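You operate a simulated robot arm through the tools that you are given. There is no shell and no other tool. Be economical: measure what you need, move in short steps, check, and stop when the job is done.

Carry out the task below with a simulated robot arm. There is one attempt and no reset: what you move stays moved.

JOB
Take the blue block with white pad and put it on top of the small flat steel pan. Then take the bag marked "thin" from the slatted counter and leave it on the counter beside the white scale. Then take the oblong red sweet from the wall end of the wrapping bench and leave it on top of the green block with white pad there. Then open the drawer under the roaster, take the red bar with paper band and put it inside, then shut the roaster. Then open the grey drawer of the oak table, put the brown fig slab on the back counter away in the inside of the grey drawer, then shut the drawer. Then put the capless glass jar in the steel basin. Do these in the order given. Set down upright: capless glass jar.

It is judged by the outcome, as a careful person would: the job done as asked, and still so three seconds after it is handed in. It fails if anything else is knocked over, pushed out of place, dropped, spilled or broken.

ROBOT AND FRAMES
A 7-joint arm with a two-finger parallel gripper on a trunk, on a base that drives. Base frame: it is fixed to the floor where the robot stands at the start and does not move with it; the origin is under the middle of the robot, x ahead of it, y to its left, z up; the surface under the hand at the start is at about z = 0.95. Units: m, rad, N and s.
With the tool pointing down near the work surface it reaches from about 0.18 to 0.72 m from the robot's upright axis, wherever it stands. Its first joint turns from -2.897 to 2.897 rad. Places, roughly: blue block with white pad (10x7x4 cm) [0.7, -0.1, 1]; brown fig slab (8x6x3 cm) [-1.8, -2.7, 0.9]; capless glass jar (9x9x12 cm) [-2.1, -0.4, 0.8]; counter beside the white scale (16x22 cm) [1.74, -0.62, 0.96]; dark pouch, green pouch, yellow pouch [1, -0.5, 1]; drawer [-3.6, -2.6, 0.7]; drawer under the roaster [-3.6, -2.5, 0.7]; green block with white pad (11x7x4 cm) [3, -2.5, 0.9]; grey drawer of the oak table [-5.6, -0.6, 0.7]; inside of the grey drawer [-5.6, -0.6, 0.7]; oblong red sweet (5x4x3 cm) [2.8, -2.5, 0.9]; red bar with paper band (3x3x10 cm) [-1.8, -2.5, 0.9]; small flat steel pan (26x21x6 cm) [2.1, -0.5, 1.1]; steel basin [-4.2, -2.6, 0.9]. Payload 1.57 kg.
The tool frame sits at the grasp point between the pads (the TCP): z along the fingers, y along the line on which they close. The tips reach 0.03 m beyond it. Largest opening 0.11 m; finger width 0.024, thickness 0.012; the body of the gripper, 0.048 by 0.112 m, starts 0.078 m behind the TCP.
Orientation is that of the tool frame in the base frame, as a unit quaternion [w, x, y, z]. With the fingers straight down and closing along the base's y, the tool's x points along the base's -x, its y along +y and its z along -z.

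CONTROLS
- The arm moves only by the tool jog_arm. Its argument "motion" is a list of rows, each a list of 7 numbers: the shift along the tool's x, y, z in mm, then the turn, a rotation vector about the tool's x, y, z in degrees, then the opening in per cent of the stroke, from 0 (shut) to 100 (fully open). In form: [[x, y, z, rx, ry, rz, gripper], ...]. A call has 1 to 12 rows; each row shifts and turns the commanded pose from where the row before left it, along the tool's axes as they then stand. Each row takes 0.2 s and may step no farther than 0.05 m and 0.15 rad from the row before; otherwise, or with a gripper value out of range, the whole call is refused. A pose out of reach is approached as far as the arm can. The call stops where the force on the tool passes 40 N (or 10 N more than at its start, if that is more) or the arm is blocked; 0.2 s more then pass. The fingers move at their own pace (about 0.045 m/s each) and stop on an object; they squeeze with about 43 N. The grip force told is the motor's: it shows also when the fingers shut on nothing. Time passes only in rows, and 0.2 s behind the last, so rows that do not move let the fingers close. The reply holds the time, the measured pose of the TCP, the force on the tool along the base axes, the opening and the grip force, in the units named above and with some noise, with the torque about the TCP (base axes, N m) and any sound that the robot's microphone picked up.
- Cameras (640 x 400 px; columns grow to the right, rows downward): "scene" is now at [0.0216, 0.1213, 1.5803]; the picture's right is [-0.38, -0.93, 0.00], its down [-0.51, 0.21, -0.84] and it looks along [0.78, -0.31, -0.55] (base axes); focal length 288 px, centre (320, 200). "wrist" rides on the gripper at [0.07, 0.016, -0.141] in the tool frame; the picture's right is [-0.23, 0.97, 0.00], its down [-0.85, -0.20, -0.48] and it looks along [-0.47, -0.11, 0.88] (tool axes); focal length 222 px, centre (320, 200).
- grab_frame(camera): a new picture of that camera. The clock stands still meanwhile.
- slide_trunk(by): slides the trunk up (or, below 0, down) by that many m; the arm and the scene camera ride with it, the base frame stays. It gives what a move gives, with no picture.
- roll_base(legs): drives the robot by 1 to 6 legs, each [ahead, turn to the left] in m and rad, along the robot's own axes; the way and the turn of a leg run together, so that a leg with both is an arc; at most 1.5 m and 3.142 rad a leg. The arm and the cameras ride along, it lands a little off, and it stops where it bumps. It gives what a move gives.
- turn_head(pan, tilt): turns the head with the scene camera to pan (to the left, within 2.705 rad either way) and tilt (down, from -0.506 to 1.204), counted from straight ahead of the robot. It gives what a move gives.
- pixel_to_xyz(camera, pixels): there is no depth. For up to 12 entries [column, row, z] of the newest picture of that camera ("zoom" is the newest enlarged one), the place [x, y] in the base frame at which the ray of that pixel passes the height z, good to about 0.003 m. The clock stands still meanwhile.
- zoom(camera, box): a new picture of the part [left, top, right, bottom] of that camera's present view, enlarged. The clock stands still meanwhile.
- job_done(): hands the job in; it is judged then, once.

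Work in short steps. Measure before you move; look again where a grasp or a placing could have gone wrong, and mend it. You have 322 turns and 198 pictures in all, those below and enlarged ones among them. Open the gripper and draw the arm clear of the work before you hand the job in, unless the task says otherwise; then end with one line.

The tools are called after "Request:" by a JSON object that holds its "op" and its "data". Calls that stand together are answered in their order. jog_arm: Moves the arm, as the interface text tells. Its arguments: {"type":"object","properties":{"motion":{"type":"array","items":{"type":"array","items":{"type":"number"}}}},"required":["motion"]} The other tools are called the same way: slide_trunk (by) slides the trunk up or down; roll_base (legs) drives the base; turn_head (pan, tilt) turns the head that bears the scene camera; grab_frame (camera) takes a picture; pixel_to_xyz (camera, pixels) gives the place at which the rays of pixels pass given heights; zoom (camera, box) takes an enlarged picture of a part of a camera's view; job_done () hands the job in.

At the start:

```text
clock: 0.0
ee_pos: [0.4243, -0.2295, 1.1723]
tool_rot: [0.0, 0.0, 1.0, 0.0]
contact_force: [-0.2, -0.2, 0.3]
ft_torque: [-0.01, 0.02, 0.0]
finger_gap: 0.1097
grasp_force: 0.0
trunk travel left (down, up): [-0.5, 0.09]
robot x, y, heading: [-0.0001, -0.0024, 0.003]
head pan, tilt: [-0.386, 0.578]
```

scene: 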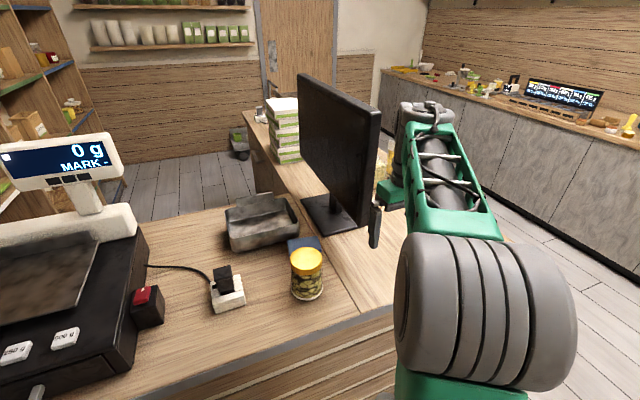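
wrist: 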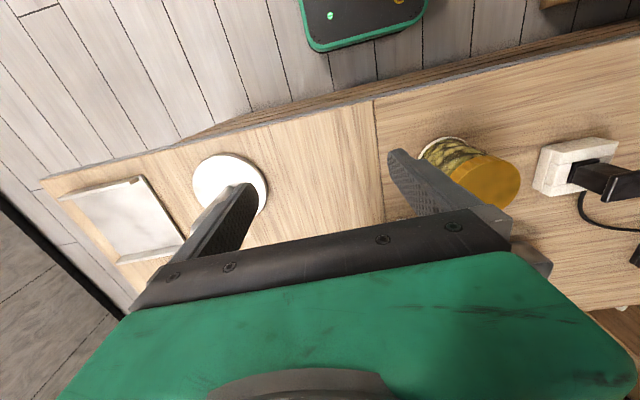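

The scene picture shows a blue thing near (303,243) behind the jar. I zoom there to identify the block.

Request:
{"op": "zoom", "data": {"camera": "scene", "box": [200, 160, 400, 320]}}

Request:
{"op": "turn_head", "data": {"pan": -0.5, "tilt": 0.35}}

Request:
{"op": "grab_frame", "data": {"camera": "scene"}}

```text
2.50 times, centred on (300, 240) of scene
```

zoom: 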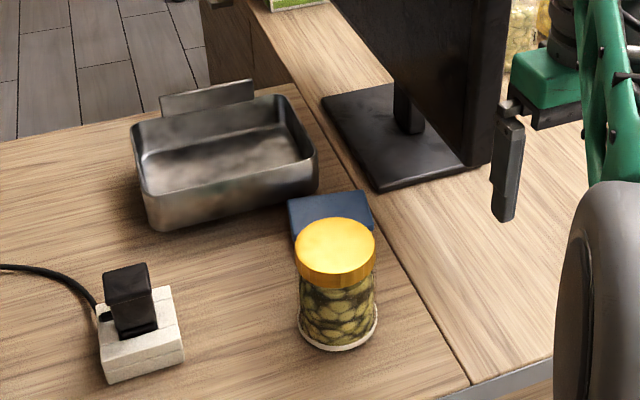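

```text
clock: 0.8
ee_pos: [0.4245, -0.2291, 1.1727]
tool_rot: [0.0, 0.0, 1.0, 0.0]
contact_force: [0.2, 0.2, -0.3]
ft_torque: [-0.01, -0.01, 0.02]
finger_gap: 0.11
grasp_force: 0.0
trunk travel left (down, up): [-0.5, 0.09]
robot x, y, heading: [-0.0005, 0.0026, -0.003]
head pan, tilt: [-0.499, 0.351]
```

```text
194 pictures are left
```

scene: 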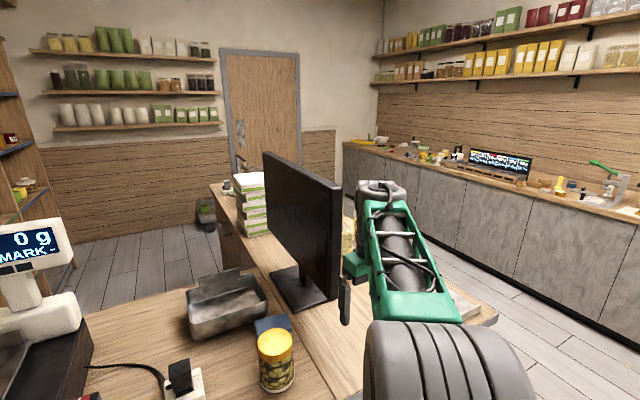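

The block is at about (303,215) of the first zoom, behind the jar. I look toward the far counter (pan about -0.25) for the white scale and its pan.

Request:
{"op": "turn_head", "data": {"pan": -0.3, "tilt": 0.4}}

Request:
{"op": "zoom", "data": {"camera": "scene", "box": [240, 100, 440, 225]}}

Request:
{"op": "grab_frame", "data": {"camera": "wrist"}}

```text
clock: 1.5
ee_pos: [0.4233, -0.2287, 1.172]
tool_rot: [0.0, 0.0, 1.0, 0.0]
contact_force: [0.5, 0.2, 1.0]
ft_torque: [0.0, 0.0, 0.0]
finger_gap: 0.1099
grasp_force: 0.1
trunk travel left (down, up): [-0.5, 0.09]
robot x, y, heading: [-0.0001, 0.0003, -0.007]
head pan, tilt: [-0.3, 0.4]
```

```text
3.20 times, centred on (340, 162) of scene
```

zoom: 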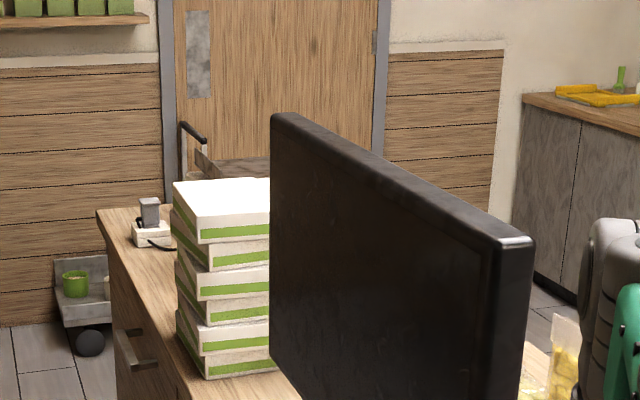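

```text
192 pictures are left
```

wrist: 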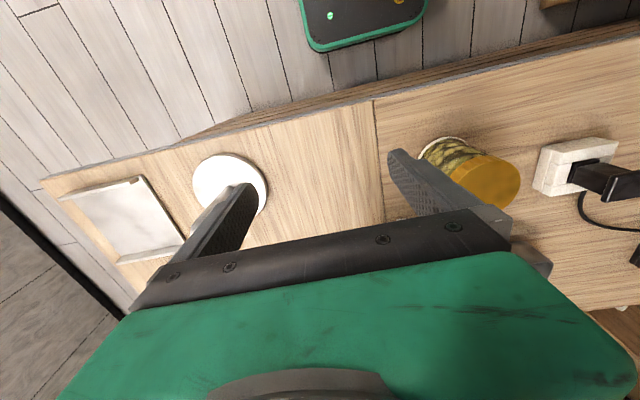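

Now a look down on the block and bin with the head turned that way.

Request:
{"op": "turn_head", "data": {"pan": -0.15, "tilt": 0.75}}

Request:
{"op": "grab_frame", "data": {"camera": "scene"}}

Request:
{"op": "zoom", "data": {"camera": "scene", "box": [250, 60, 410, 160]}}

```text
clock: 2.3
ee_pos: [0.4241, -0.2301, 1.1724]
tool_rot: [-0.001, 0.0, 1.0, 0.0]
contact_force: [0.2, -0.1, 0.3]
ft_torque: [-0.01, 0.04, 0.01]
finger_gap: 0.1097
grasp_force: 0.0
trunk travel left (down, up): [-0.5, 0.09]
robot x, y, heading: [0.0023, -0.0018, 0.003]
head pan, tilt: [-0.15, 0.75]
```

```text
191 pictures are left
```

scene: 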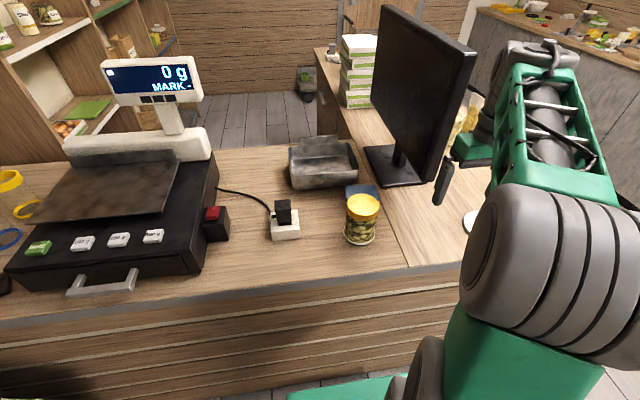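

```text
4.00 times, centred on (330, 110) of scene
```

zoom: 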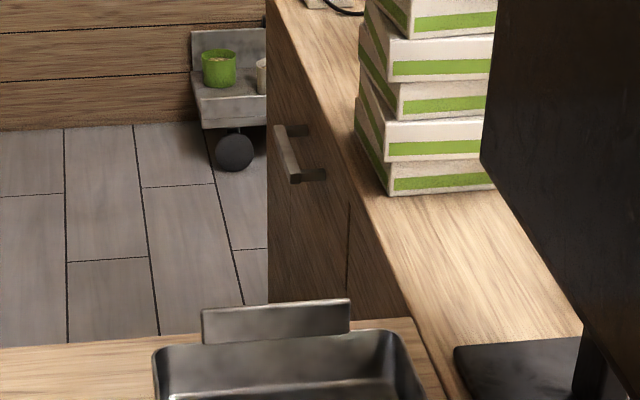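

The block peeks out at (362,190). I raise the trunk for a steeper view and zoom on it.

Request:
{"op": "slide_trunk", "data": {"by": 0.089}}

Request:
{"op": "zoom", "data": {"camera": "scene", "box": [280, 150, 440, 250]}}

Request:
{"op": "grab_frame", "data": {"camera": "wrist"}}

```text
clock: 3.5
ee_pos: [0.4235, -0.2298, 1.26]
tool_rot: [0.0, 0.001, 1.0, 0.0]
contact_force: [0.2, -0.3, 0.5]
ft_torque: [0.03, -0.01, 0.03]
finger_gap: 0.1103
grasp_force: 0.0
trunk travel left (down, up): [-0.589, 0.001]
robot x, y, heading: [0.0022, -0.0011, 0.002]
head pan, tilt: [-0.15, 0.75]
```

```text
4.00 times, centred on (360, 200) of scene
```

zoom: 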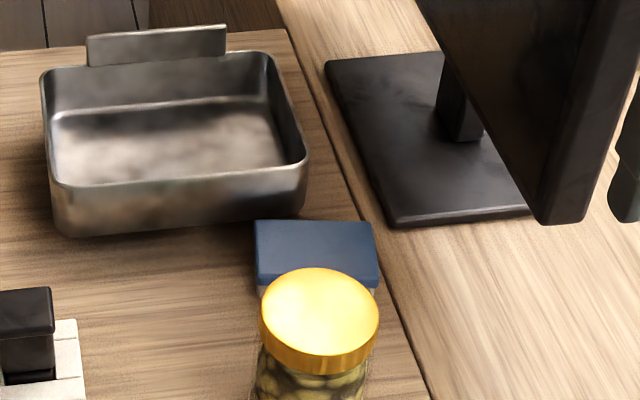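

```text
188 pictures are left
```

wrist: 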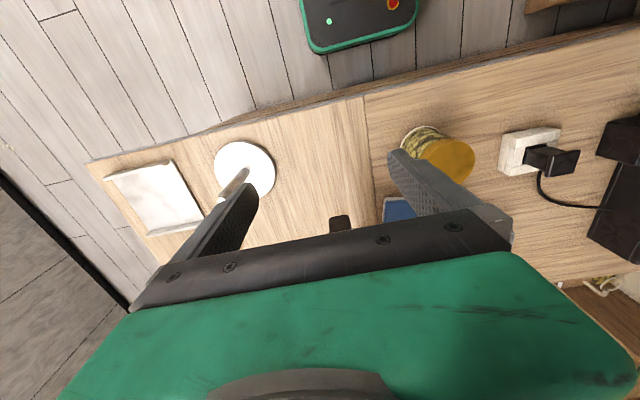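

Measure the block's top corners (255,220),(372,223),(380,288),(259,287), the jar lid, monitor base and bin corner in the zoom.

Request:
{"op": "pixel_to_xyz", "data": {"camera": "zoom", "pixels": [[255, 220, 0.99], [372, 223, 0.99], [380, 288, 0.99], [259, 287, 0.99], [320, 310, 1.07], [262, 310, 1.07], [380, 310, 1.07], [390, 228, 0.955], [530, 212, 0.955], [308, 160, 1.01], [65, 237, 0.955], [545, 222, 1.1]]}}

```text
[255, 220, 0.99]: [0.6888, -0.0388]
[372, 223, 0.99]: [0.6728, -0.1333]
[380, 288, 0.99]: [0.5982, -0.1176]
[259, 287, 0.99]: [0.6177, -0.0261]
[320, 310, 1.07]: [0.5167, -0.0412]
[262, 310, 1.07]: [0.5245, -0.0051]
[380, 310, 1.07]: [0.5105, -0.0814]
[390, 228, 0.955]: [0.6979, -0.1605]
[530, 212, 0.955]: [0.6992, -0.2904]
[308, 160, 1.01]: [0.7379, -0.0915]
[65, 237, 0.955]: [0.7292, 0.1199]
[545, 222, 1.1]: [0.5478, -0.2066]
```

Block centre is about (0.645,-0.078), long axis near y, turned about -11°. I first shift the arm away from the monitor (+y) and then turn the wrist 101° so the fingers close across the 7 cm side.

Request:
{"op": "jog_arm", "data": {"motion": [[0, 50, 0, 0, 0, 0, 100], [0, 50, 0, 0, 0, 0, 100], [0, 50, 0, 0, 0, 0, 100], [0, 0, 0, 0, 0, 8.4, 100], [0, 0, 0, 0, 0, 8.4, 100], [0, 0, 0, 0, 0, 8.4, 100], [0, 0, 0, 0, 0, 8.4, 100], [0, 0, 0, 0, 0, 8.4, 100], [0, 0, 0, 0, 0, 8.4, 100], [0, 0, 0, 0, 0, 8.4, 100], [0, 0, 0, 0, 0, 8.4, 100], [0, 0, 0, 0, 0, 8.4, 100]]}}

Request:
{"op": "jog_arm", "data": {"motion": [[0, 0, 0, 0, 0, 8.4, 100], [0, 0, 0, 0, 0, 8.4, 100], [0, 0, 0, 0, 0, 8.4, 100]]}}

Request:
{"op": "grab_frame", "data": {"camera": "wrist"}}

Request:
{"op": "grab_frame", "data": {"camera": "scene"}}

```text
clock: 6.2
ee_pos: [0.4239, -0.0789, 1.2596]
tool_rot: [0.0, 0.615, 0.789, 0.001]
contact_force: [0.0, -0.1, -1.2]
ft_torque: [0.03, 0.01, 0.02]
finger_gap: 0.1098
grasp_force: 0.0
trunk travel left (down, up): [-0.589, 0.001]
robot x, y, heading: [0.0004, 0.0001, 0.001]
head pan, tilt: [-0.15, 0.75]
```

```text
clock: 7.0
ee_pos: [0.4249, -0.079, 1.2621]
tool_rot: [-0.001, 0.77, 0.638, 0.0]
contact_force: [-1.1, -0.2, -0.5]
ft_torque: [0.02, -0.02, 0.0]
finger_gap: 0.1101
grasp_force: 0.0
trunk travel left (down, up): [-0.589, 0.001]
robot x, y, heading: [-0.0019, 0.0027, 0.004]
head pan, tilt: [-0.15, 0.75]
```

```text
187 pictures are left
```

wrist: 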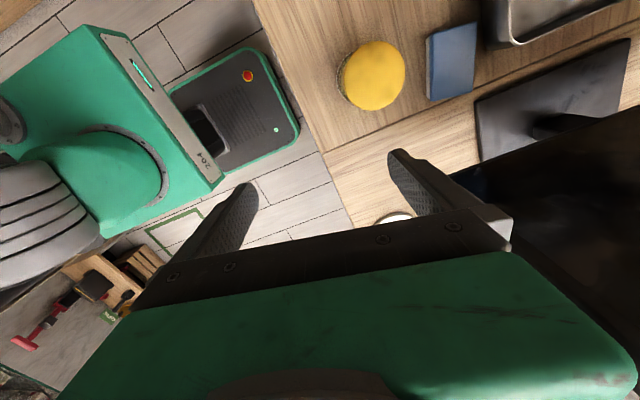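

```text
186 pictures are left
```

scene: 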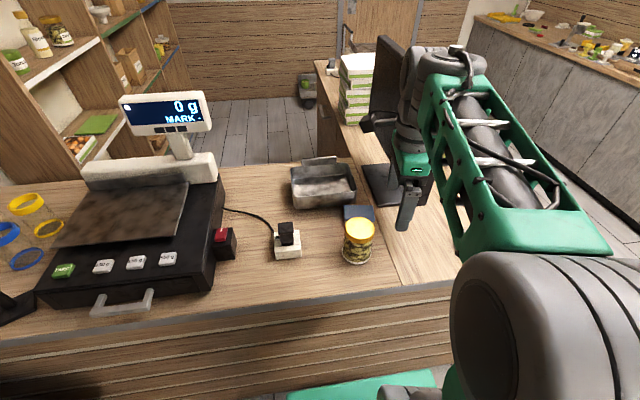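

The wrist camera now sees the block at (428..477, 22..100). I measure its top corners and the monitor bits from here.

Request:
{"op": "zoom", "data": {"camera": "wrist", "box": [320, 0, 640, 200]}}

Request:
{"op": "pixel_to_xyz", "data": {"camera": "wrist", "pixels": [[428, 37, 0.99], [428, 99, 0.99], [475, 84, 0.99], [477, 22, 0.99], [372, 76, 1.07], [470, 180, 1.2], [545, 135, 1.05], [640, 110, 1.05]]}}

```text
2.00 times, centred on (480, 100) of wrist
```

zoom: 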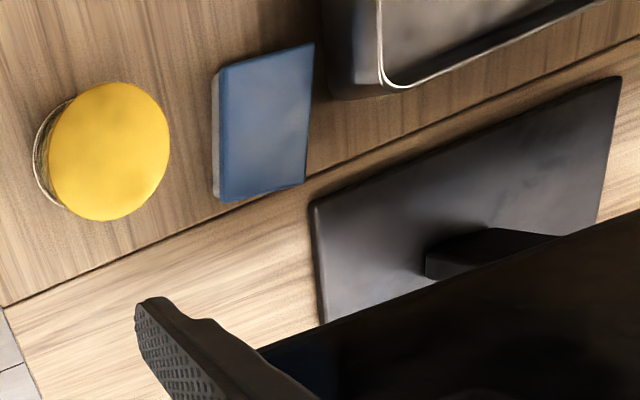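

```text
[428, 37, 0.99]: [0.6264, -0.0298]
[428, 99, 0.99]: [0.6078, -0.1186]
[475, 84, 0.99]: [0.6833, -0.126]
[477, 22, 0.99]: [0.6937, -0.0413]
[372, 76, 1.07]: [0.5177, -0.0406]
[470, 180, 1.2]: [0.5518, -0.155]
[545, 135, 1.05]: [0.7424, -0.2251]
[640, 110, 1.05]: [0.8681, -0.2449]
```

Block centre ≈ (0.649,-0.079); the monitor panel lies at y≈-0.21, leaving about 13 cm. I move over the block and down part of the way.

Request:
{"op": "jog_arm", "data": {"motion": [[8.4, 44, 0, 0, 0, 0, 100], [8.4, 44, 0, 0, 0, 0, 100], [8.4, 44, 0, 0, 0, 0, 100], [8.4, 44, 0, 0, 0, 0, 100], [8.4, 44, 0, 0, 0, 0, 100], [0, 0, 45, 0, 0, 0, 100], [0, 0, 45, 0, 0, 0, 100], [0, 0, 45, 0, 0, 0, 100]]}}

Request:
{"op": "grab_frame", "data": {"camera": "wrist"}}

Request:
{"op": "grab_frame", "data": {"camera": "scene"}}

```text
clock: 8.8
ee_pos: [0.6478, -0.078, 1.1268]
tool_rot: [0.0, 0.771, 0.637, 0.0]
contact_force: [0.6, -0.3, -0.2]
ft_torque: [0.0, 0.04, 0.0]
finger_gap: 0.1097
grasp_force: 0.1
trunk travel left (down, up): [-0.589, 0.001]
robot x, y, heading: [0.0012, 0.0007, -0.003]
head pan, tilt: [-0.15, 0.75]
```

```text
184 pictures are left
```

wrist: 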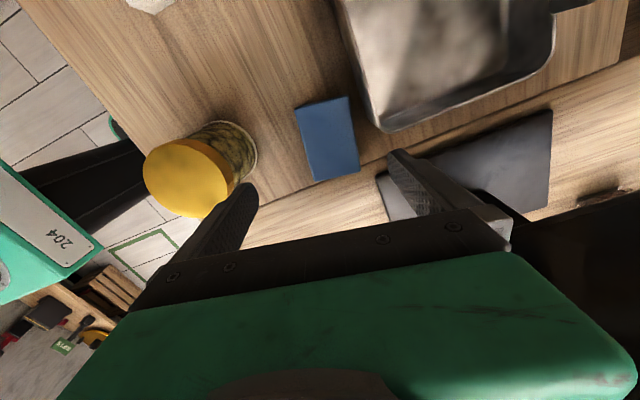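

```text
183 pictures are left
```

scene: 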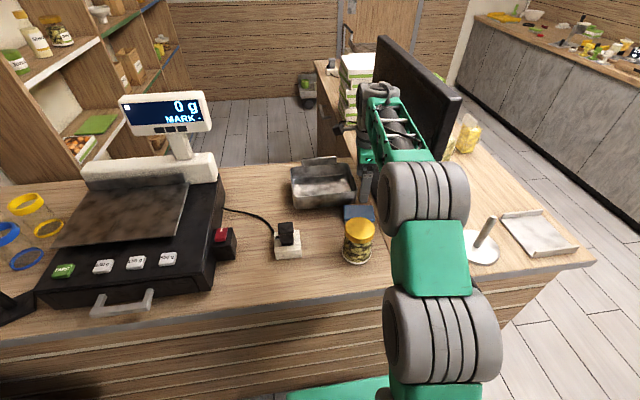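

Recheck the block's top corners from the nearer wrist view: (295,106),(349,96),(360,171),(313,182).

Request:
{"op": "pixel_to_xyz", "data": {"camera": "wrist", "pixels": [[295, 106, 0.99], [349, 96, 0.99], [360, 171, 0.99], [313, 182, 0.99], [380, 130, 1.01]]}}

```text
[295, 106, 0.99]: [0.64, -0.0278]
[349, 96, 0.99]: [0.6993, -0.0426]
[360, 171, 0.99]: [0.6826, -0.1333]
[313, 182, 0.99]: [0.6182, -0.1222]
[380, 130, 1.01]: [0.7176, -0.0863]
```

Centre here reads (0.656,-0.081) and the bin corner is at x≈0.718, so I narrow the opening to 80%, shift a little toward -y, and descend.

Request:
{"op": "jog_arm", "data": {"motion": [[-18, 7, 0, 0, 0, 0, 80], [0, 0, 0, 0, 0, 0, 80], [0, 0, 40, 0, 0, 0, 80], [0, 0, 40, 0, 0, 0, 80]]}}

Request:
{"op": "grab_frame", "data": {"camera": "wrist"}}

```text
clock: 9.8
ee_pos: [0.6529, -0.0982, 1.0458]
tool_rot: [0.0, 0.771, 0.637, 0.0]
contact_force: [0.5, 0.4, 0.2]
ft_torque: [0.02, 0.05, 0.0]
finger_gap: 0.088
grasp_force: 0.1
trunk travel left (down, up): [-0.589, 0.001]
robot x, y, heading: [0.0028, 0.0009, 0.002]
head pan, tilt: [-0.15, 0.75]
```

```text
182 pictures are left
```

wrist: 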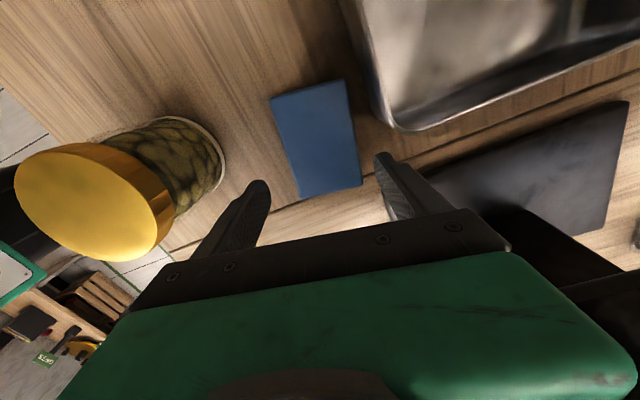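

Check alignment: block's near-end corners (297,197),(362,185), and finger tip spots.

Request:
{"op": "pixel_to_xyz", "data": {"camera": "wrist", "pixels": [[297, 197, 0.99], [362, 185, 0.99], [270, 97, 0.99], [344, 79, 0.99], [258, 185, 1.016], [383, 158, 1.016], [393, 130, 1.01], [420, 129, 0.96]]}}

```text
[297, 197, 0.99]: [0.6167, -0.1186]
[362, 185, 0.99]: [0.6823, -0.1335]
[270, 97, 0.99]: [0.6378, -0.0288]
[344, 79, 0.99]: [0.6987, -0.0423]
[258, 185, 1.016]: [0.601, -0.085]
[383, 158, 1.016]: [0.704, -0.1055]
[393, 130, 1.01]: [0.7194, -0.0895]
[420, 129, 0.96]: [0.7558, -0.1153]
```

The fingers straddle the block (near 0.622, far 0.688 at y≈-0.1) and clear the bin. I go down and close.

Request:
{"op": "jog_arm", "data": {"motion": [[0, 1.5, 30, 0, 0, 0, 80], [0, 0, 30, 0, 0, 0, 80], [0, 0, 0, 0, 0, 0, 40], [0, 0, 0, 0, 0, 0, 40], [0, 0, 0, 0, 0, 0, 40], [0, 0, 0, 0, 0, 0, 40]]}}

Request:
{"op": "grab_frame", "data": {"camera": "wrist"}}

```text
clock: 11.2
ee_pos: [0.6526, -0.0993, 0.9848]
tool_rot: [0.0, 0.771, 0.637, 0.001]
contact_force: [0.0, -0.7, 1.8]
ft_torque: [0.0, -0.06, -0.02]
finger_gap: 0.067
grasp_force: 38.6
trunk travel left (down, up): [-0.589, 0.001]
robot x, y, heading: [-0.0006, 0.001, -0.004]
head pan, tilt: [-0.15, 0.75]
```

```text
181 pictures are left
```

wrist: 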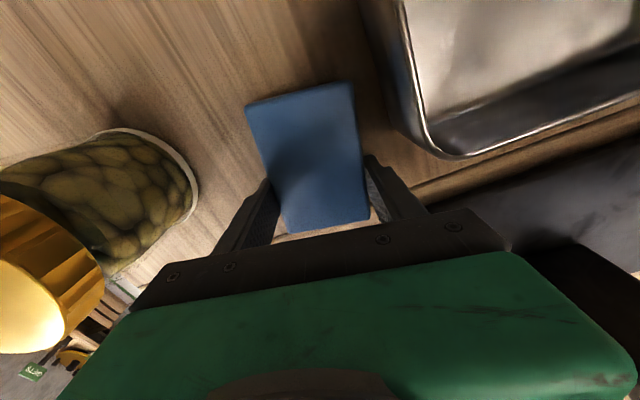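

Gripped (0.067 gap). Lift straight up and then draw back toward the robot.

Request:
{"op": "jog_arm", "data": {"motion": [[0, 0, -20, 0, 0, 0, 40], [0, 0, -50, 0, 0, 0, 40], [0, 0, -50, 0, 0, 0, 40], [0, 0, -50, 0, 0, 0, 40], [0, 0, -50, 0, 0, 0, 40], [0, 0, -50, 0, 0, 0, 40], [0, -45, 0, 0, 0, 0, 40], [0, -45, 0, 0, 0, 0, 40], [0, -45, 0, 0, 0, 0, 40], [0, -45, 0, 0, 0, 0, 40], [0, -45, 0, 0, 0, 0, 40]]}}

Request:
{"op": "turn_head", "data": {"pan": -1.2, "tilt": 0.6}}

Request:
{"op": "grab_frame", "data": {"camera": "scene"}}

Request:
{"op": "grab_frame", "data": {"camera": "wrist"}}

```text
clock: 13.6
ee_pos: [0.4288, -0.0554, 1.2566]
tool_rot: [0.0, 0.77, 0.638, 0.0]
contact_force: [-0.4, 0.7, -1.0]
ft_torque: [-0.03, -0.01, -0.02]
finger_gap: 0.0672
grasp_force: 43.2
trunk travel left (down, up): [-0.589, 0.001]
robot x, y, heading: [0.0002, -0.0043, -0.0]
head pan, tilt: [-0.15, 0.75]
```

```text
clock: 14.8
ee_pos: [0.4297, -0.0571, 1.2563]
tool_rot: [0.0, 0.771, 0.637, 0.0]
contact_force: [-0.2, -0.2, -0.8]
ft_torque: [-0.01, -0.02, 0.01]
finger_gap: 0.067
grasp_force: 42.8
trunk travel left (down, up): [-0.589, 0.001]
robot x, y, heading: [-0.0003, 0.0028, -0.007]
head pan, tilt: [-1.201, 0.6]
```

```text
180 pictures are left
```

scene: 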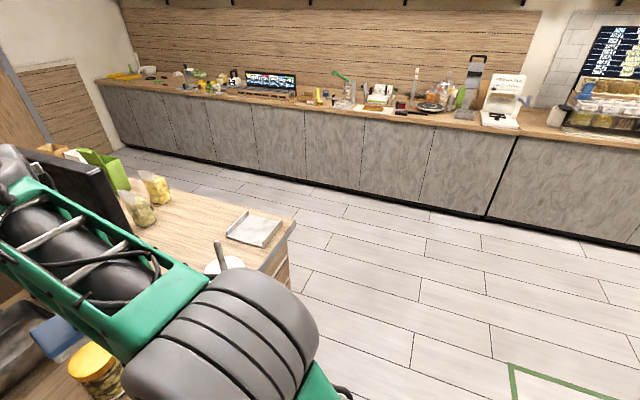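

```text
179 pictures are left
```

wrist: 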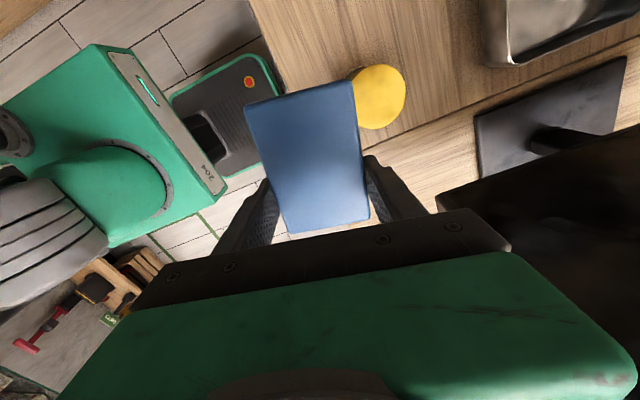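

Measure the counter corner (296,222), edges, and the back counter's front line to plan driving.

Request:
{"op": "pixel_to_xyz", "data": {"camera": "scene", "pixels": [[296, 222, 0.95], [165, 178, 0.95], [260, 272, 0.95], [125, 148, 0.0], [300, 183, 0.0], [486, 216, 0.0], [130, 225, 0.97], [160, 200, 0.97]]}}

```text
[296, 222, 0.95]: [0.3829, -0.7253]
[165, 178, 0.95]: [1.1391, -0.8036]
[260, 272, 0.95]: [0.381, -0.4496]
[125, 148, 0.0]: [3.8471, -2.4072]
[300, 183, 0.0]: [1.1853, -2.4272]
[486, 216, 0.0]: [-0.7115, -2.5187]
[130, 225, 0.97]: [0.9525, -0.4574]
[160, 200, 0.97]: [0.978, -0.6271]
```

Before driving, a look behind the robot (pan 2.6 and -2.4).

Request:
{"op": "turn_head", "data": {"pan": -2.5, "tilt": 0.5}}

Request:
{"op": "grab_frame", "data": {"camera": "scene"}}

Request:
{"op": "turn_head", "data": {"pan": 2.6, "tilt": 0.5}}

Request:
{"op": "grab_frame", "data": {"camera": "scene"}}

```text
clock: 16.3
ee_pos: [0.4309, -0.0553, 1.2564]
tool_rot: [0.0, 0.771, 0.637, 0.0]
contact_force: [-0.1, 0.0, -1.0]
ft_torque: [-0.03, -0.01, 0.02]
finger_gap: 0.0668
grasp_force: 43.3
trunk travel left (down, up): [-0.589, 0.001]
robot x, y, heading: [-0.0002, 0.0004, 0.004]
head pan, tilt: [-2.499, 0.499]
```

```text
178 pictures are left
```

scene: 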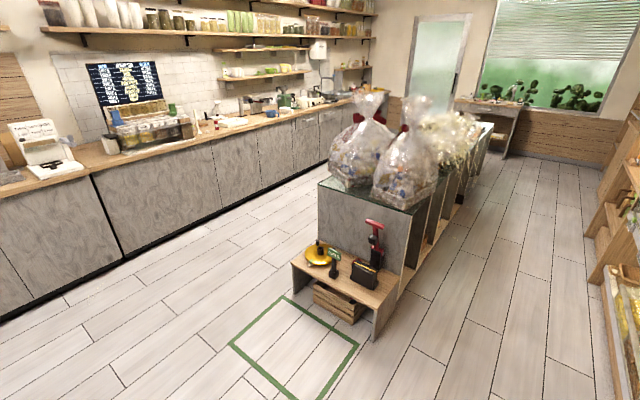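

```text
clock: 20.3
ee_pos: [0.4302, -0.0563, 1.2565]
tool_rot: [0.0, 0.771, 0.637, 0.0]
contact_force: [0.4, 0.5, -0.7]
ft_torque: [0.0, -0.04, 0.0]
finger_gap: 0.067
grasp_force: 43.1
trunk travel left (down, up): [-0.589, 0.001]
robot x, y, heading: [0.0027, -0.0006, -0.008]
head pan, tilt: [2.601, 0.499]
```

```text
177 pictures are left
```

scene: 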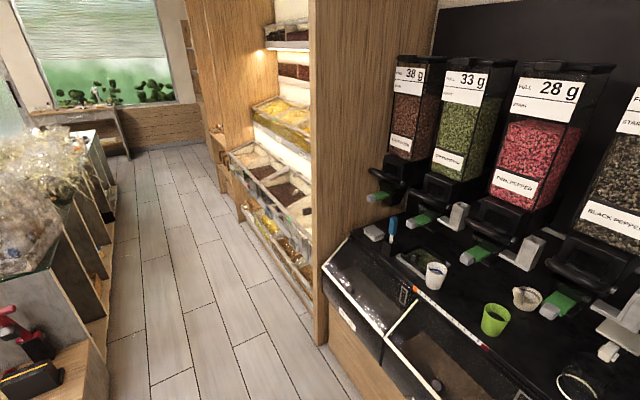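

Measure the dispenser cabinet and rear table nearest points.

Request:
{"op": "pixel_to_xyz", "data": {"camera": "scene", "pixels": [[325, 345, 0.0], [355, 398, 0.0], [107, 345, 0.4], [388, 345, 0.85]]}}

Request:
{"op": "roll_base", "data": {"legs": [[-0.3, 0]]}}

```text
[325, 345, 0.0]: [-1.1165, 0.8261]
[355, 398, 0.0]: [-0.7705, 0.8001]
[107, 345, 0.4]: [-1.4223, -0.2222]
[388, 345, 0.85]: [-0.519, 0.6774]
```

```text
clock: 22.4
ee_pos: [0.1246, -0.0546, 1.257]
tool_rot: [0.001, 0.77, 0.639, 0.0]
contact_force: [-0.2, -0.3, -0.8]
ft_torque: [-0.03, 0.01, -0.02]
finger_gap: 0.0668
grasp_force: 42.9
trunk travel left (down, up): [-0.589, 0.001]
robot x, y, heading: [-0.3054, 0.0021, -0.001]
head pan, tilt: [2.601, 0.499]
```

Clear on all sides. Turn right, drive into the aisle, turn left and drive along it.

Request:
{"op": "roll_base", "data": {"legs": [[0, -1.571], [1.4, 0], [0, 1.571], [1.2, 0]]}}

Request:
{"op": "turn_head", "data": {"pan": 0.6, "tilt": 0.5}}

Request:
{"op": "grab_frame", "data": {"camera": "scene"}}

```text
clock: 42.9
ee_pos: [1.3401, -1.4162, 1.2536]
tool_rot: [0.0, 0.758, 0.652, 0.001]
contact_force: [-0.8, 0.2, -0.1]
ft_torque: [-0.01, 0.03, 0.02]
finger_gap: 0.0671
grasp_force: 43.3
trunk travel left (down, up): [-0.589, 0.001]
robot x, y, heading: [0.9056, -1.3758, 0.039]
head pan, tilt: [2.601, 0.499]
```

```text
clock: 44.8
ee_pos: [1.3402, -1.4167, 1.2554]
tool_rot: [0.0, 0.758, 0.652, 0.0]
contact_force: [0.7, 0.0, -0.9]
ft_torque: [-0.05, 0.03, 0.03]
finger_gap: 0.0671
grasp_force: 43.2
trunk travel left (down, up): [-0.589, 0.001]
robot x, y, heading: [0.9099, -1.3773, 0.038]
head pan, tilt: [0.6, 0.499]
```

```text
176 pictures are left
```

scene: 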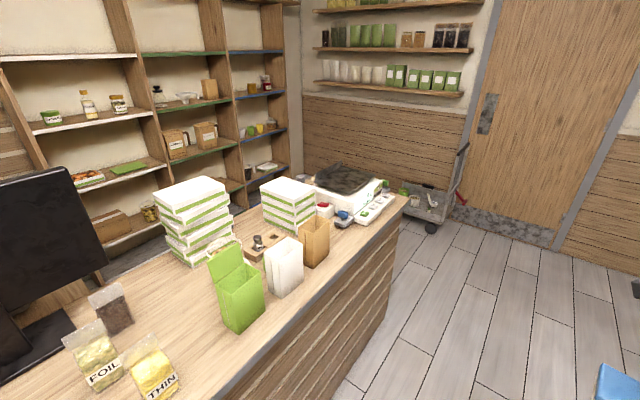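

The white scale with its steel pan is at (345,180). Drive ahead and turn to face the counter.

Request:
{"op": "roll_base", "data": {"legs": [[1.05, -0.035], [0, 1.571]]}}

Request:
{"op": "turn_head", "data": {"pan": 0.2, "tilt": 0.6}}

Request:
{"op": "grab_frame", "data": {"camera": "scene"}}

```text
clock: 54.0
ee_pos: [2.0161, -0.9305, 1.2572]
tool_rot: [0.001, 0.104, 0.995, 0.001]
contact_force: [-0.1, 0.1, -1.0]
ft_torque: [0.02, 0.02, -0.02]
finger_gap: 0.067
grasp_force: 43.1
trunk travel left (down, up): [-0.589, 0.001]
robot x, y, heading: [1.9516, -1.3585, 1.554]
head pan, tilt: [0.6, 0.499]
```

```text
clock: 54.9
ee_pos: [2.016, -0.9302, 1.2556]
tool_rot: [0.0, 0.103, 0.995, 0.0]
contact_force: [-0.3, -0.3, -1.6]
ft_torque: [-0.02, -0.02, 0.02]
finger_gap: 0.0672
grasp_force: 43.3
trunk travel left (down, up): [-0.589, 0.001]
robot x, y, heading: [1.9513, -1.3624, 1.55]
head pan, tilt: [0.201, 0.6]
```

```text
175 pictures are left
```

scene: 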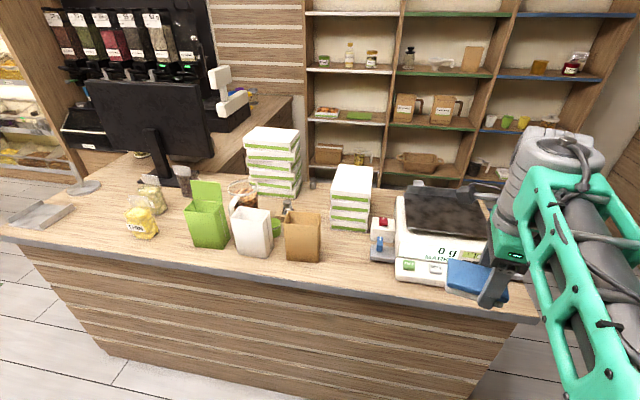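

Zoom onto the scale and pan.

Request:
{"op": "zoom", "data": {"camera": "scene", "box": [270, 160, 530, 322]}}

```text
2.46 times, centred on (400, 241) of scene
```

zoom: 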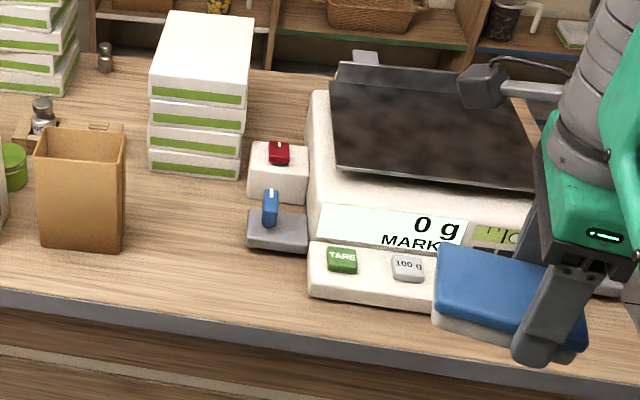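

Find the pan's corners at candidate heights: front-left (337,168), front-right (537,190), back-left (332,82).

Request:
{"op": "pixel_to_xyz", "data": {"camera": "zoom", "pixels": [[337, 168, 1.04], [537, 190, 1.04], [332, 82, 1.04], [337, 168, 1.07], [537, 190, 1.07], [332, 82, 1.07], [310, 295, 0.95], [310, 205, 0.95], [125, 250, 0.95], [247, 247, 0.95], [148, 170, 0.95]]}}

```text
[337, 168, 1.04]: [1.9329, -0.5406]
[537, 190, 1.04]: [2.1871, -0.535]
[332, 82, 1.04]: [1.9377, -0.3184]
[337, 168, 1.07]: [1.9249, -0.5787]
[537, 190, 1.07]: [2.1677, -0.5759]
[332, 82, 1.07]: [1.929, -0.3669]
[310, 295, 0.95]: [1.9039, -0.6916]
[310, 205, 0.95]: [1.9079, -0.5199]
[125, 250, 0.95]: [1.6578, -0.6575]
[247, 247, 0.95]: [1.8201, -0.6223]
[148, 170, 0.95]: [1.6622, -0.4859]
```

Pan plate spans x≈1.93–2.18, y≈-0.55 to -0.34 at z≈1.05. I drive 0.22 m closer.

Request:
{"op": "roll_base", "data": {"legs": [[0.23, 0]]}}

Request:
{"op": "turn_head", "data": {"pan": 0.1, "tilt": 0.8}}

Request:
{"op": "grab_frame", "data": {"camera": "scene"}}

Request:
{"op": "grab_frame", "data": {"camera": "wrist"}}

```text
clock: 56.6
ee_pos: [2.0204, -0.7011, 1.2558]
tool_rot: [-0.001, 0.102, 0.995, 0.0]
contact_force: [-0.2, 0.0, -0.6]
ft_torque: [0.0, -0.04, 0.01]
finger_gap: 0.0668
grasp_force: 42.8
trunk travel left (down, up): [-0.589, 0.001]
robot x, y, heading: [1.9598, -1.1293, 1.554]
head pan, tilt: [0.201, 0.6]
```

```text
clock: 57.3
ee_pos: [2.0188, -0.7017, 1.2559]
tool_rot: [0.001, 0.103, 0.995, 0.0]
contact_force: [-0.4, 0.5, -1.0]
ft_torque: [0.0, -0.02, 0.0]
finger_gap: 0.0669
grasp_force: 42.4
trunk travel left (down, up): [-0.589, 0.001]
robot x, y, heading: [1.9555, -1.1326, 1.555]
head pan, tilt: [0.099, 0.799]
```

```text
173 pictures are left
```

scene: 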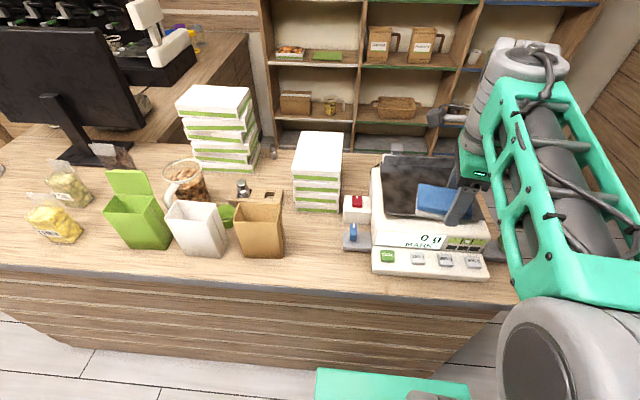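

```text
172 pictures are left
```

wrist: 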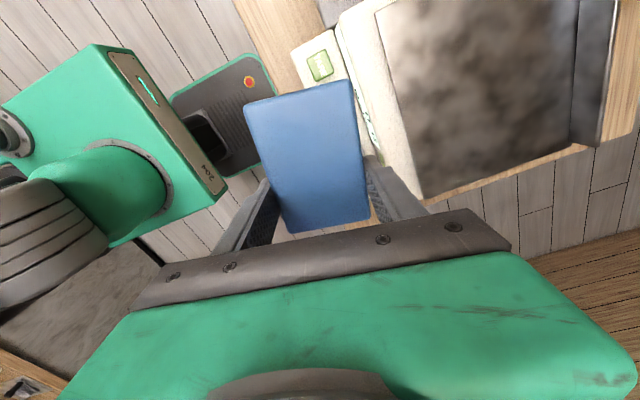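

The wrist camera sees the pan well; measure its plate corners (378,10),(423,195),(572,148).

Request:
{"op": "pixel_to_xyz", "data": {"camera": "wrist", "pixels": [[378, 10, 1.05], [423, 195, 1.05], [572, 148, 1.05], [583, 0, 1.05], [423, 195, 1.08], [572, 148, 1.08]]}}

```text
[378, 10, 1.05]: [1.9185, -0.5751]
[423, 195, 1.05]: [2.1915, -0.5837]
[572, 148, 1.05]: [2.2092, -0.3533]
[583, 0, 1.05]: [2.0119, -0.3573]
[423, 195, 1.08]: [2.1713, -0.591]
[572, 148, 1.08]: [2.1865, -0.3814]
```

Pan centre ≈ (2.05,-0.475), surface ≈1.065. Move over it and down to TCP z≈1.13.

Request:
{"op": "jog_arm", "data": {"motion": [[-1, 45, 0, 0, 0, 0, 40], [-1, 45, 0, 0, 0, 0, 40], [-1, 45, 0, 0, 0, 0, 40], [0, 45, 0, 0, 0, 0, 40], [0, 43, 0, 0, 0, 0, 40], [0, 0, 40, 0, 0, 0, 40], [0, 0, 40, 0, 0, 0, 40], [0, 0, 35, 0, 0, 0, 40]]}}

Request:
{"op": "zoom", "data": {"camera": "scene", "box": [330, 110, 530, 290]}}

Request:
{"op": "grab_frame", "data": {"camera": "wrist"}}

```text
clock: 59.1
ee_pos: [2.0657, -0.481, 1.1409]
tool_rot: [-0.001, 0.103, 0.995, 0.001]
contact_force: [0.3, 0.1, -0.8]
ft_torque: [-0.06, -0.04, 0.02]
finger_gap: 0.0674
grasp_force: 43.2
trunk travel left (down, up): [-0.589, 0.001]
robot x, y, heading: [1.9551, -1.1327, 1.556]
head pan, tilt: [0.099, 0.799]
```

```text
2.22 times, centred on (430, 200) of scene
```

zoom: 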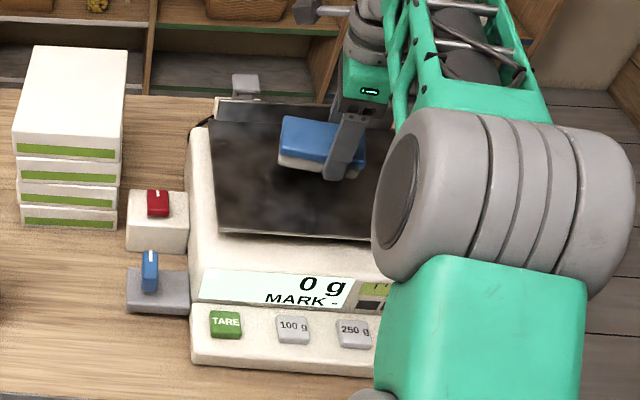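

```text
170 pictures are left
```

wrist: 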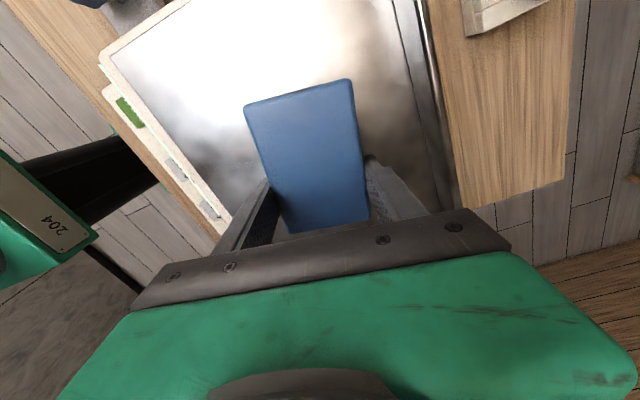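

Shift 2 cm forward (toward the robot) for centring, then lower gently watching the force.

Request:
{"op": "jog_arm", "data": {"motion": [[8, -18, 0, 0, 0, 0, 40], [0, 0, 15, 0, 0, 0, 40], [0, 0, 10, 0, 0, 0, 40], [0, 0, 5, 0, 0, 0, 40], [0, 0, 4, 0, 0, 0, 40]]}}

Request:
{"op": "zoom", "data": {"camera": "scene", "box": [330, 110, 530, 290]}}

```text
clock: 60.4
ee_pos: [2.0589, -0.4976, 1.1137]
tool_rot: [0.0, 0.104, 0.995, 0.007]
contact_force: [-0.6, -0.3, 10.3]
ft_torque: [-0.45, 0.03, 0.0]
finger_gap: 0.067
grasp_force: 42.9
trunk travel left (down, up): [-0.589, 0.001]
robot x, y, heading: [1.9544, -1.132, 1.554]
head pan, tilt: [0.099, 0.799]
stopped in row 5: the force on the tool passed its limit at 44 N (the readings are from after the stop); the commanded pose is now the measured one
```

```text
2.22 times, centred on (430, 200) of scene
```

zoom: 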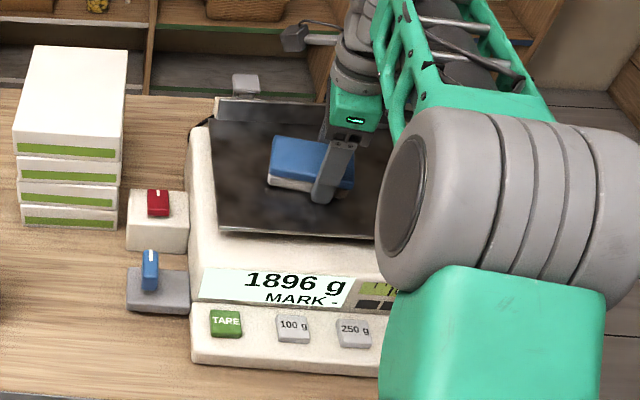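

Contact on the pan. Ease up 1 mm, open slowly, and lift away.

Request:
{"op": "jog_arm", "data": {"motion": [[0, 0, -1, 0, 0, 0, 40], [0, 0, 0, 0, 0, 0, 75], [0, 0, 0, 0, 0, 0, 80], [0, 0, 0, 0, 0, 0, 80], [0, 0, -20, 0, 0, 0, 80], [0, 0, -50, 0, 0, 0, 80], [0, 0, -50, 0, 0, 0, 80], [0, -45, -20, 0, 0, 0, 80], [0, -45, 0, 0, 0, 0, 80], [0, -45, 0, 0, 0, 0, 80]]}}

Request:
{"op": "zoom", "data": {"camera": "scene", "box": [330, 110, 530, 290]}}

Request:
{"op": "grab_frame", "data": {"camera": "scene"}}

```text
clock: 62.6
ee_pos: [2.0283, -0.6347, 1.2515]
tool_rot: [0.0, 0.103, 0.995, 0.006]
contact_force: [0.3, 0.6, -0.2]
ft_torque: [-0.02, -0.04, -0.01]
finger_gap: 0.0879
grasp_force: 0.0
trunk travel left (down, up): [-0.589, 0.001]
robot x, y, heading: [1.9564, -1.1302, 1.555]
head pan, tilt: [0.099, 0.799]
```

```text
2.22 times, centred on (430, 200) of scene
```

zoom: 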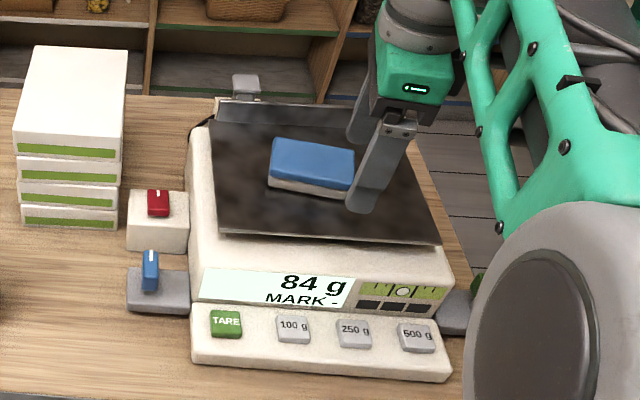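

```text
167 pictures are left
```

scene: 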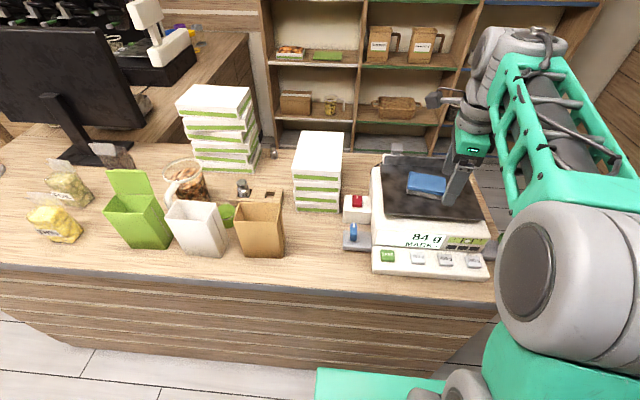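

Block rests on the pan (84 g). Next the "THIN" yellow pouch (55,222). I back off, drive to x≈1.36 so both pouch and drop spot are in reach.

Request:
{"op": "roll_base", "data": {"legs": [[-0.25, 0], [0, 1.571], [0.6, 0], [0, -1.571], [0.23, 0]]}}

Request:
{"op": "turn_head", "data": {"pan": 0.35, "tilt": 0.75}}

Request:
{"op": "grab_frame", "data": {"camera": "scene"}}

Request:
{"op": "grab_frame", "data": {"camera": "wrist"}}

```text
clock: 76.4
ee_pos: [1.407, -0.6521, 1.2513]
tool_rot: [0.001, 0.086, 0.996, 0.004]
contact_force: [0.0, -0.4, -0.6]
ft_torque: [-0.01, 0.0, -0.01]
finger_gap: 0.0883
grasp_force: 0.1
trunk travel left (down, up): [-0.589, 0.001]
robot x, y, heading: [1.3502, -1.1571, 1.588]
head pan, tilt: [0.099, 0.799]
```

```text
clock: 77.2
ee_pos: [1.4061, -0.6531, 1.2515]
tool_rot: [0.0, 0.086, 0.996, 0.006]
contact_force: [-0.4, -0.3, -0.2]
ft_torque: [0.01, 0.0, -0.05]
finger_gap: 0.088
grasp_force: 0.0
trunk travel left (down, up): [-0.589, 0.001]
robot x, y, heading: [1.349, -1.1571, 1.584]
head pan, tilt: [0.351, 0.75]
```

```text
166 pictures are left
```

scene: 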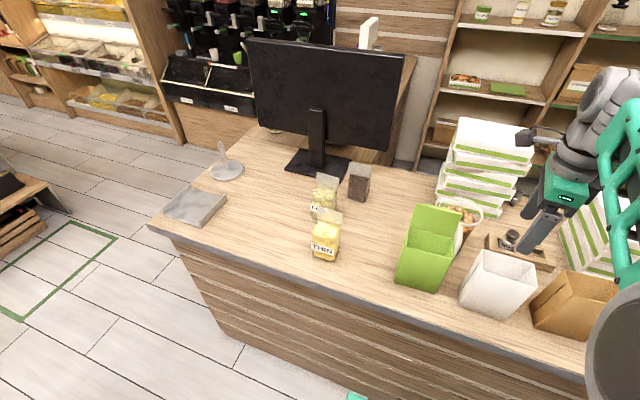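

```text
165 pictures are left
```

wrist: 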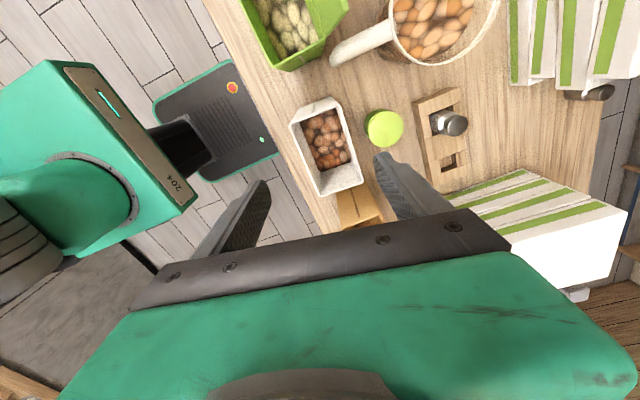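

Zoom on the pouches around (330,215).

Request:
{"op": "zoom", "data": {"camera": "scene", "box": [270, 150, 430, 280]}}

```text
3.08 times, centred on (350, 215) of scene
```

zoom: 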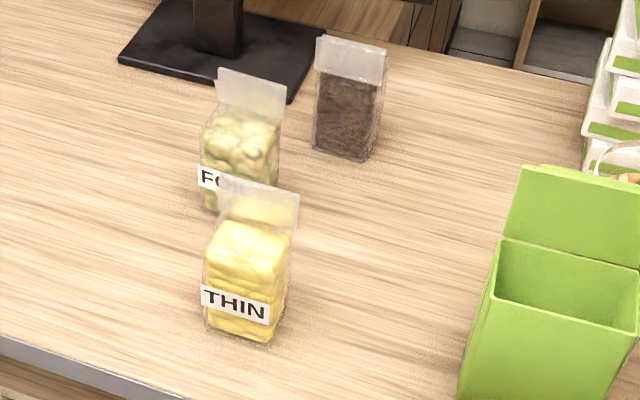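

Measure THIN bag: base (207,328),(270,345), seal top corners (222,180),(299,196), and FOIL base.

Request:
{"op": "pixel_to_xyz", "data": {"camera": "zoom", "pixels": [[207, 328, 0.95], [270, 345, 0.95], [287, 315, 0.95], [222, 180, 1.06], [299, 196, 1.06], [222, 180, 1.09], [299, 196, 1.09], [208, 250, 1.02], [285, 268, 1.02], [205, 208, 0.95]]}}

```text
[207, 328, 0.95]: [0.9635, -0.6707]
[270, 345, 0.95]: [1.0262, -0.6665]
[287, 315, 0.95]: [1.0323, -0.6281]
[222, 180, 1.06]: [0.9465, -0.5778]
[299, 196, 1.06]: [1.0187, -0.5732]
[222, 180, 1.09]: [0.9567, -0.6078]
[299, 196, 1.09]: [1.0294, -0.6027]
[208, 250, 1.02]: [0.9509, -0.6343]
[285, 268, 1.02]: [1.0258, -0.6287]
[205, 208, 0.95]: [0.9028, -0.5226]
```

Bag base spans x 0.963–1.03, y -0.67…-0.628, turned ~4°. I rise, turn the wrist so the fingers close along x, then move over toward the bag high above the others.

Request:
{"op": "jog_arm", "data": {"motion": [[0, 0, -50, 0, 0, 0, 100], [0, 0, -50, 0, 0, -8.5, 100], [0, 0, 0, 0, 0, -8.5, 100], [0, 0, 0, 0, 0, -8.5, 100], [0, 0, 0, 0, 0, -8.5, 100], [0, 0, 0, 0, 0, -8.5, 100], [0, 0, 0, 0, 0, -8.5, 100], [0, 0, 0, 0, 0, -8.5, 100], [0, 0, 0, 0, 0, -8.5, 100], [0, 0, 0, 0, 0, -8.5, 100], [0, 0, 0, 0, 0, -8.5, 100], [0, 0, 0, 0, 0, -8.5, 100]]}}

Request:
{"op": "jog_arm", "data": {"motion": [[0, 0, 0, 0, 0, -5, 100], [0, 0, 0, 0, 0, -5, 100], [0, 50, 0, 0, 0, 0, 100], [0, 50, 0, 0, 0, 0, 100], [0, 50, 0, 0, 0, 0, 100], [0, 50, 0, 0, 0, 0, 100], [0, 50, 0, 0, 0, 0, 100], [0, 50, 0, 0, 0, 0, 100]]}}

Request:
{"op": "grab_frame", "data": {"camera": "wrist"}}

Request:
{"op": "grab_frame", "data": {"camera": "scene"}}

```text
clock: 79.8
ee_pos: [1.4065, -0.6543, 1.3523]
tool_rot: [0.005, -0.667, 0.745, 0.004]
contact_force: [0.2, -0.3, -0.5]
ft_torque: [-0.01, -0.01, -0.02]
finger_gap: 0.1099
grasp_force: 0.1
trunk travel left (down, up): [-0.589, 0.001]
robot x, y, heading: [1.3473, -1.1544, 1.585]
head pan, tilt: [0.351, 0.75]
```

```text
clock: 81.6
ee_pos: [1.1025, -0.6746, 1.3504]
tool_rot: [-0.007, 0.729, -0.684, -0.003]
contact_force: [-0.1, 0.4, -0.5]
ft_torque: [-0.01, -0.05, 0.02]
finger_gap: 0.1101
grasp_force: 0.1
trunk travel left (down, up): [-0.589, 0.001]
robot x, y, heading: [1.3496, -1.1505, 1.591]
head pan, tilt: [0.351, 0.75]
```

```text
163 pictures are left
```

wrist: 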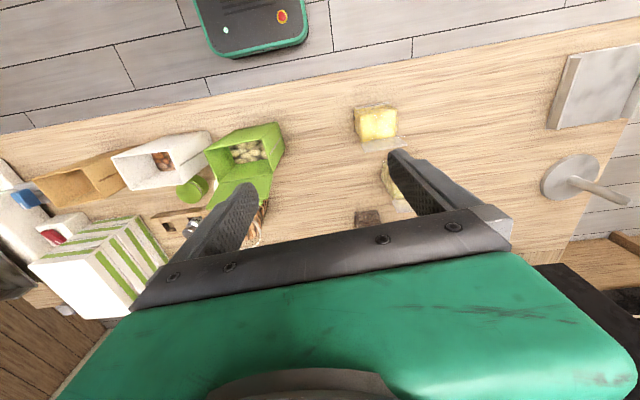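

```text
162 pictures are left
```

scene: 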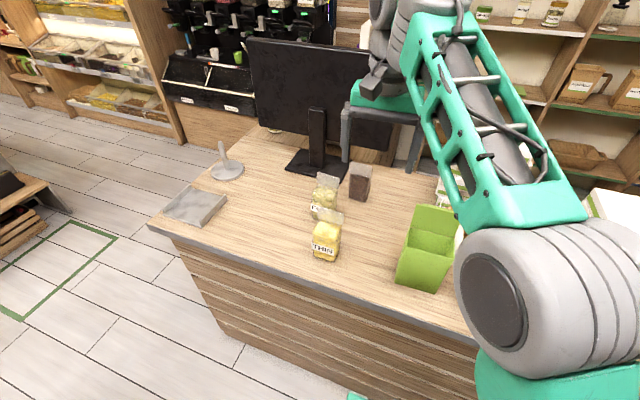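

Zoom the wrist view on the THIN bag at (378,130).

Request:
{"op": "zoom", "data": {"camera": "wrist", "box": [320, 80, 480, 240]}}

```text
2.50 times, centred on (400, 160) of wrist
```

zoom: 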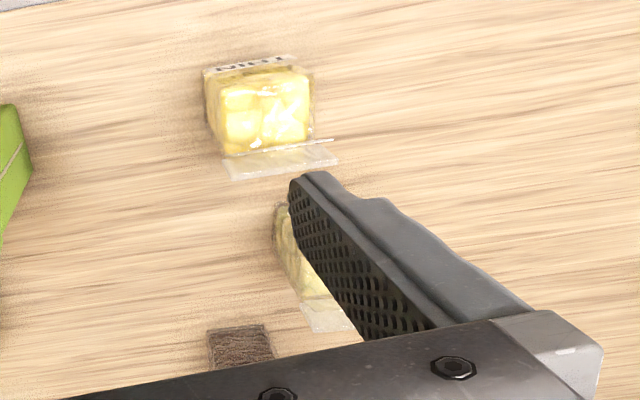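

Triangulate the seal top with the wrist zoom: (228,180),(338,165) and body top edge corners.

Request:
{"op": "pixel_to_xyz", "data": {"camera": "zoom", "pixels": [[228, 180, 1.04], [338, 165, 1.04], [228, 180, 1.07], [338, 165, 1.07], [228, 180, 1.1], [338, 165, 1.1], [222, 155, 1.02], [312, 147, 1.02], [215, 85, 1.02], [308, 68, 1.02], [205, 68, 0.95], [313, 60, 0.96]]}}

```text
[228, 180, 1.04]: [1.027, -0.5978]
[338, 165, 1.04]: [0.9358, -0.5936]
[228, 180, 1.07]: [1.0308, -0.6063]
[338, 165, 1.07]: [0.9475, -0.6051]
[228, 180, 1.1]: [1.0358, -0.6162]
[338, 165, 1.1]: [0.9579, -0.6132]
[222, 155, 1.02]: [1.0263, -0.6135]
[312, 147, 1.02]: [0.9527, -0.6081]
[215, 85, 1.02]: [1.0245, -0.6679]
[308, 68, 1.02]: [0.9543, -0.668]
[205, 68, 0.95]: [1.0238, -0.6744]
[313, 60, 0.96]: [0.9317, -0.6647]
```

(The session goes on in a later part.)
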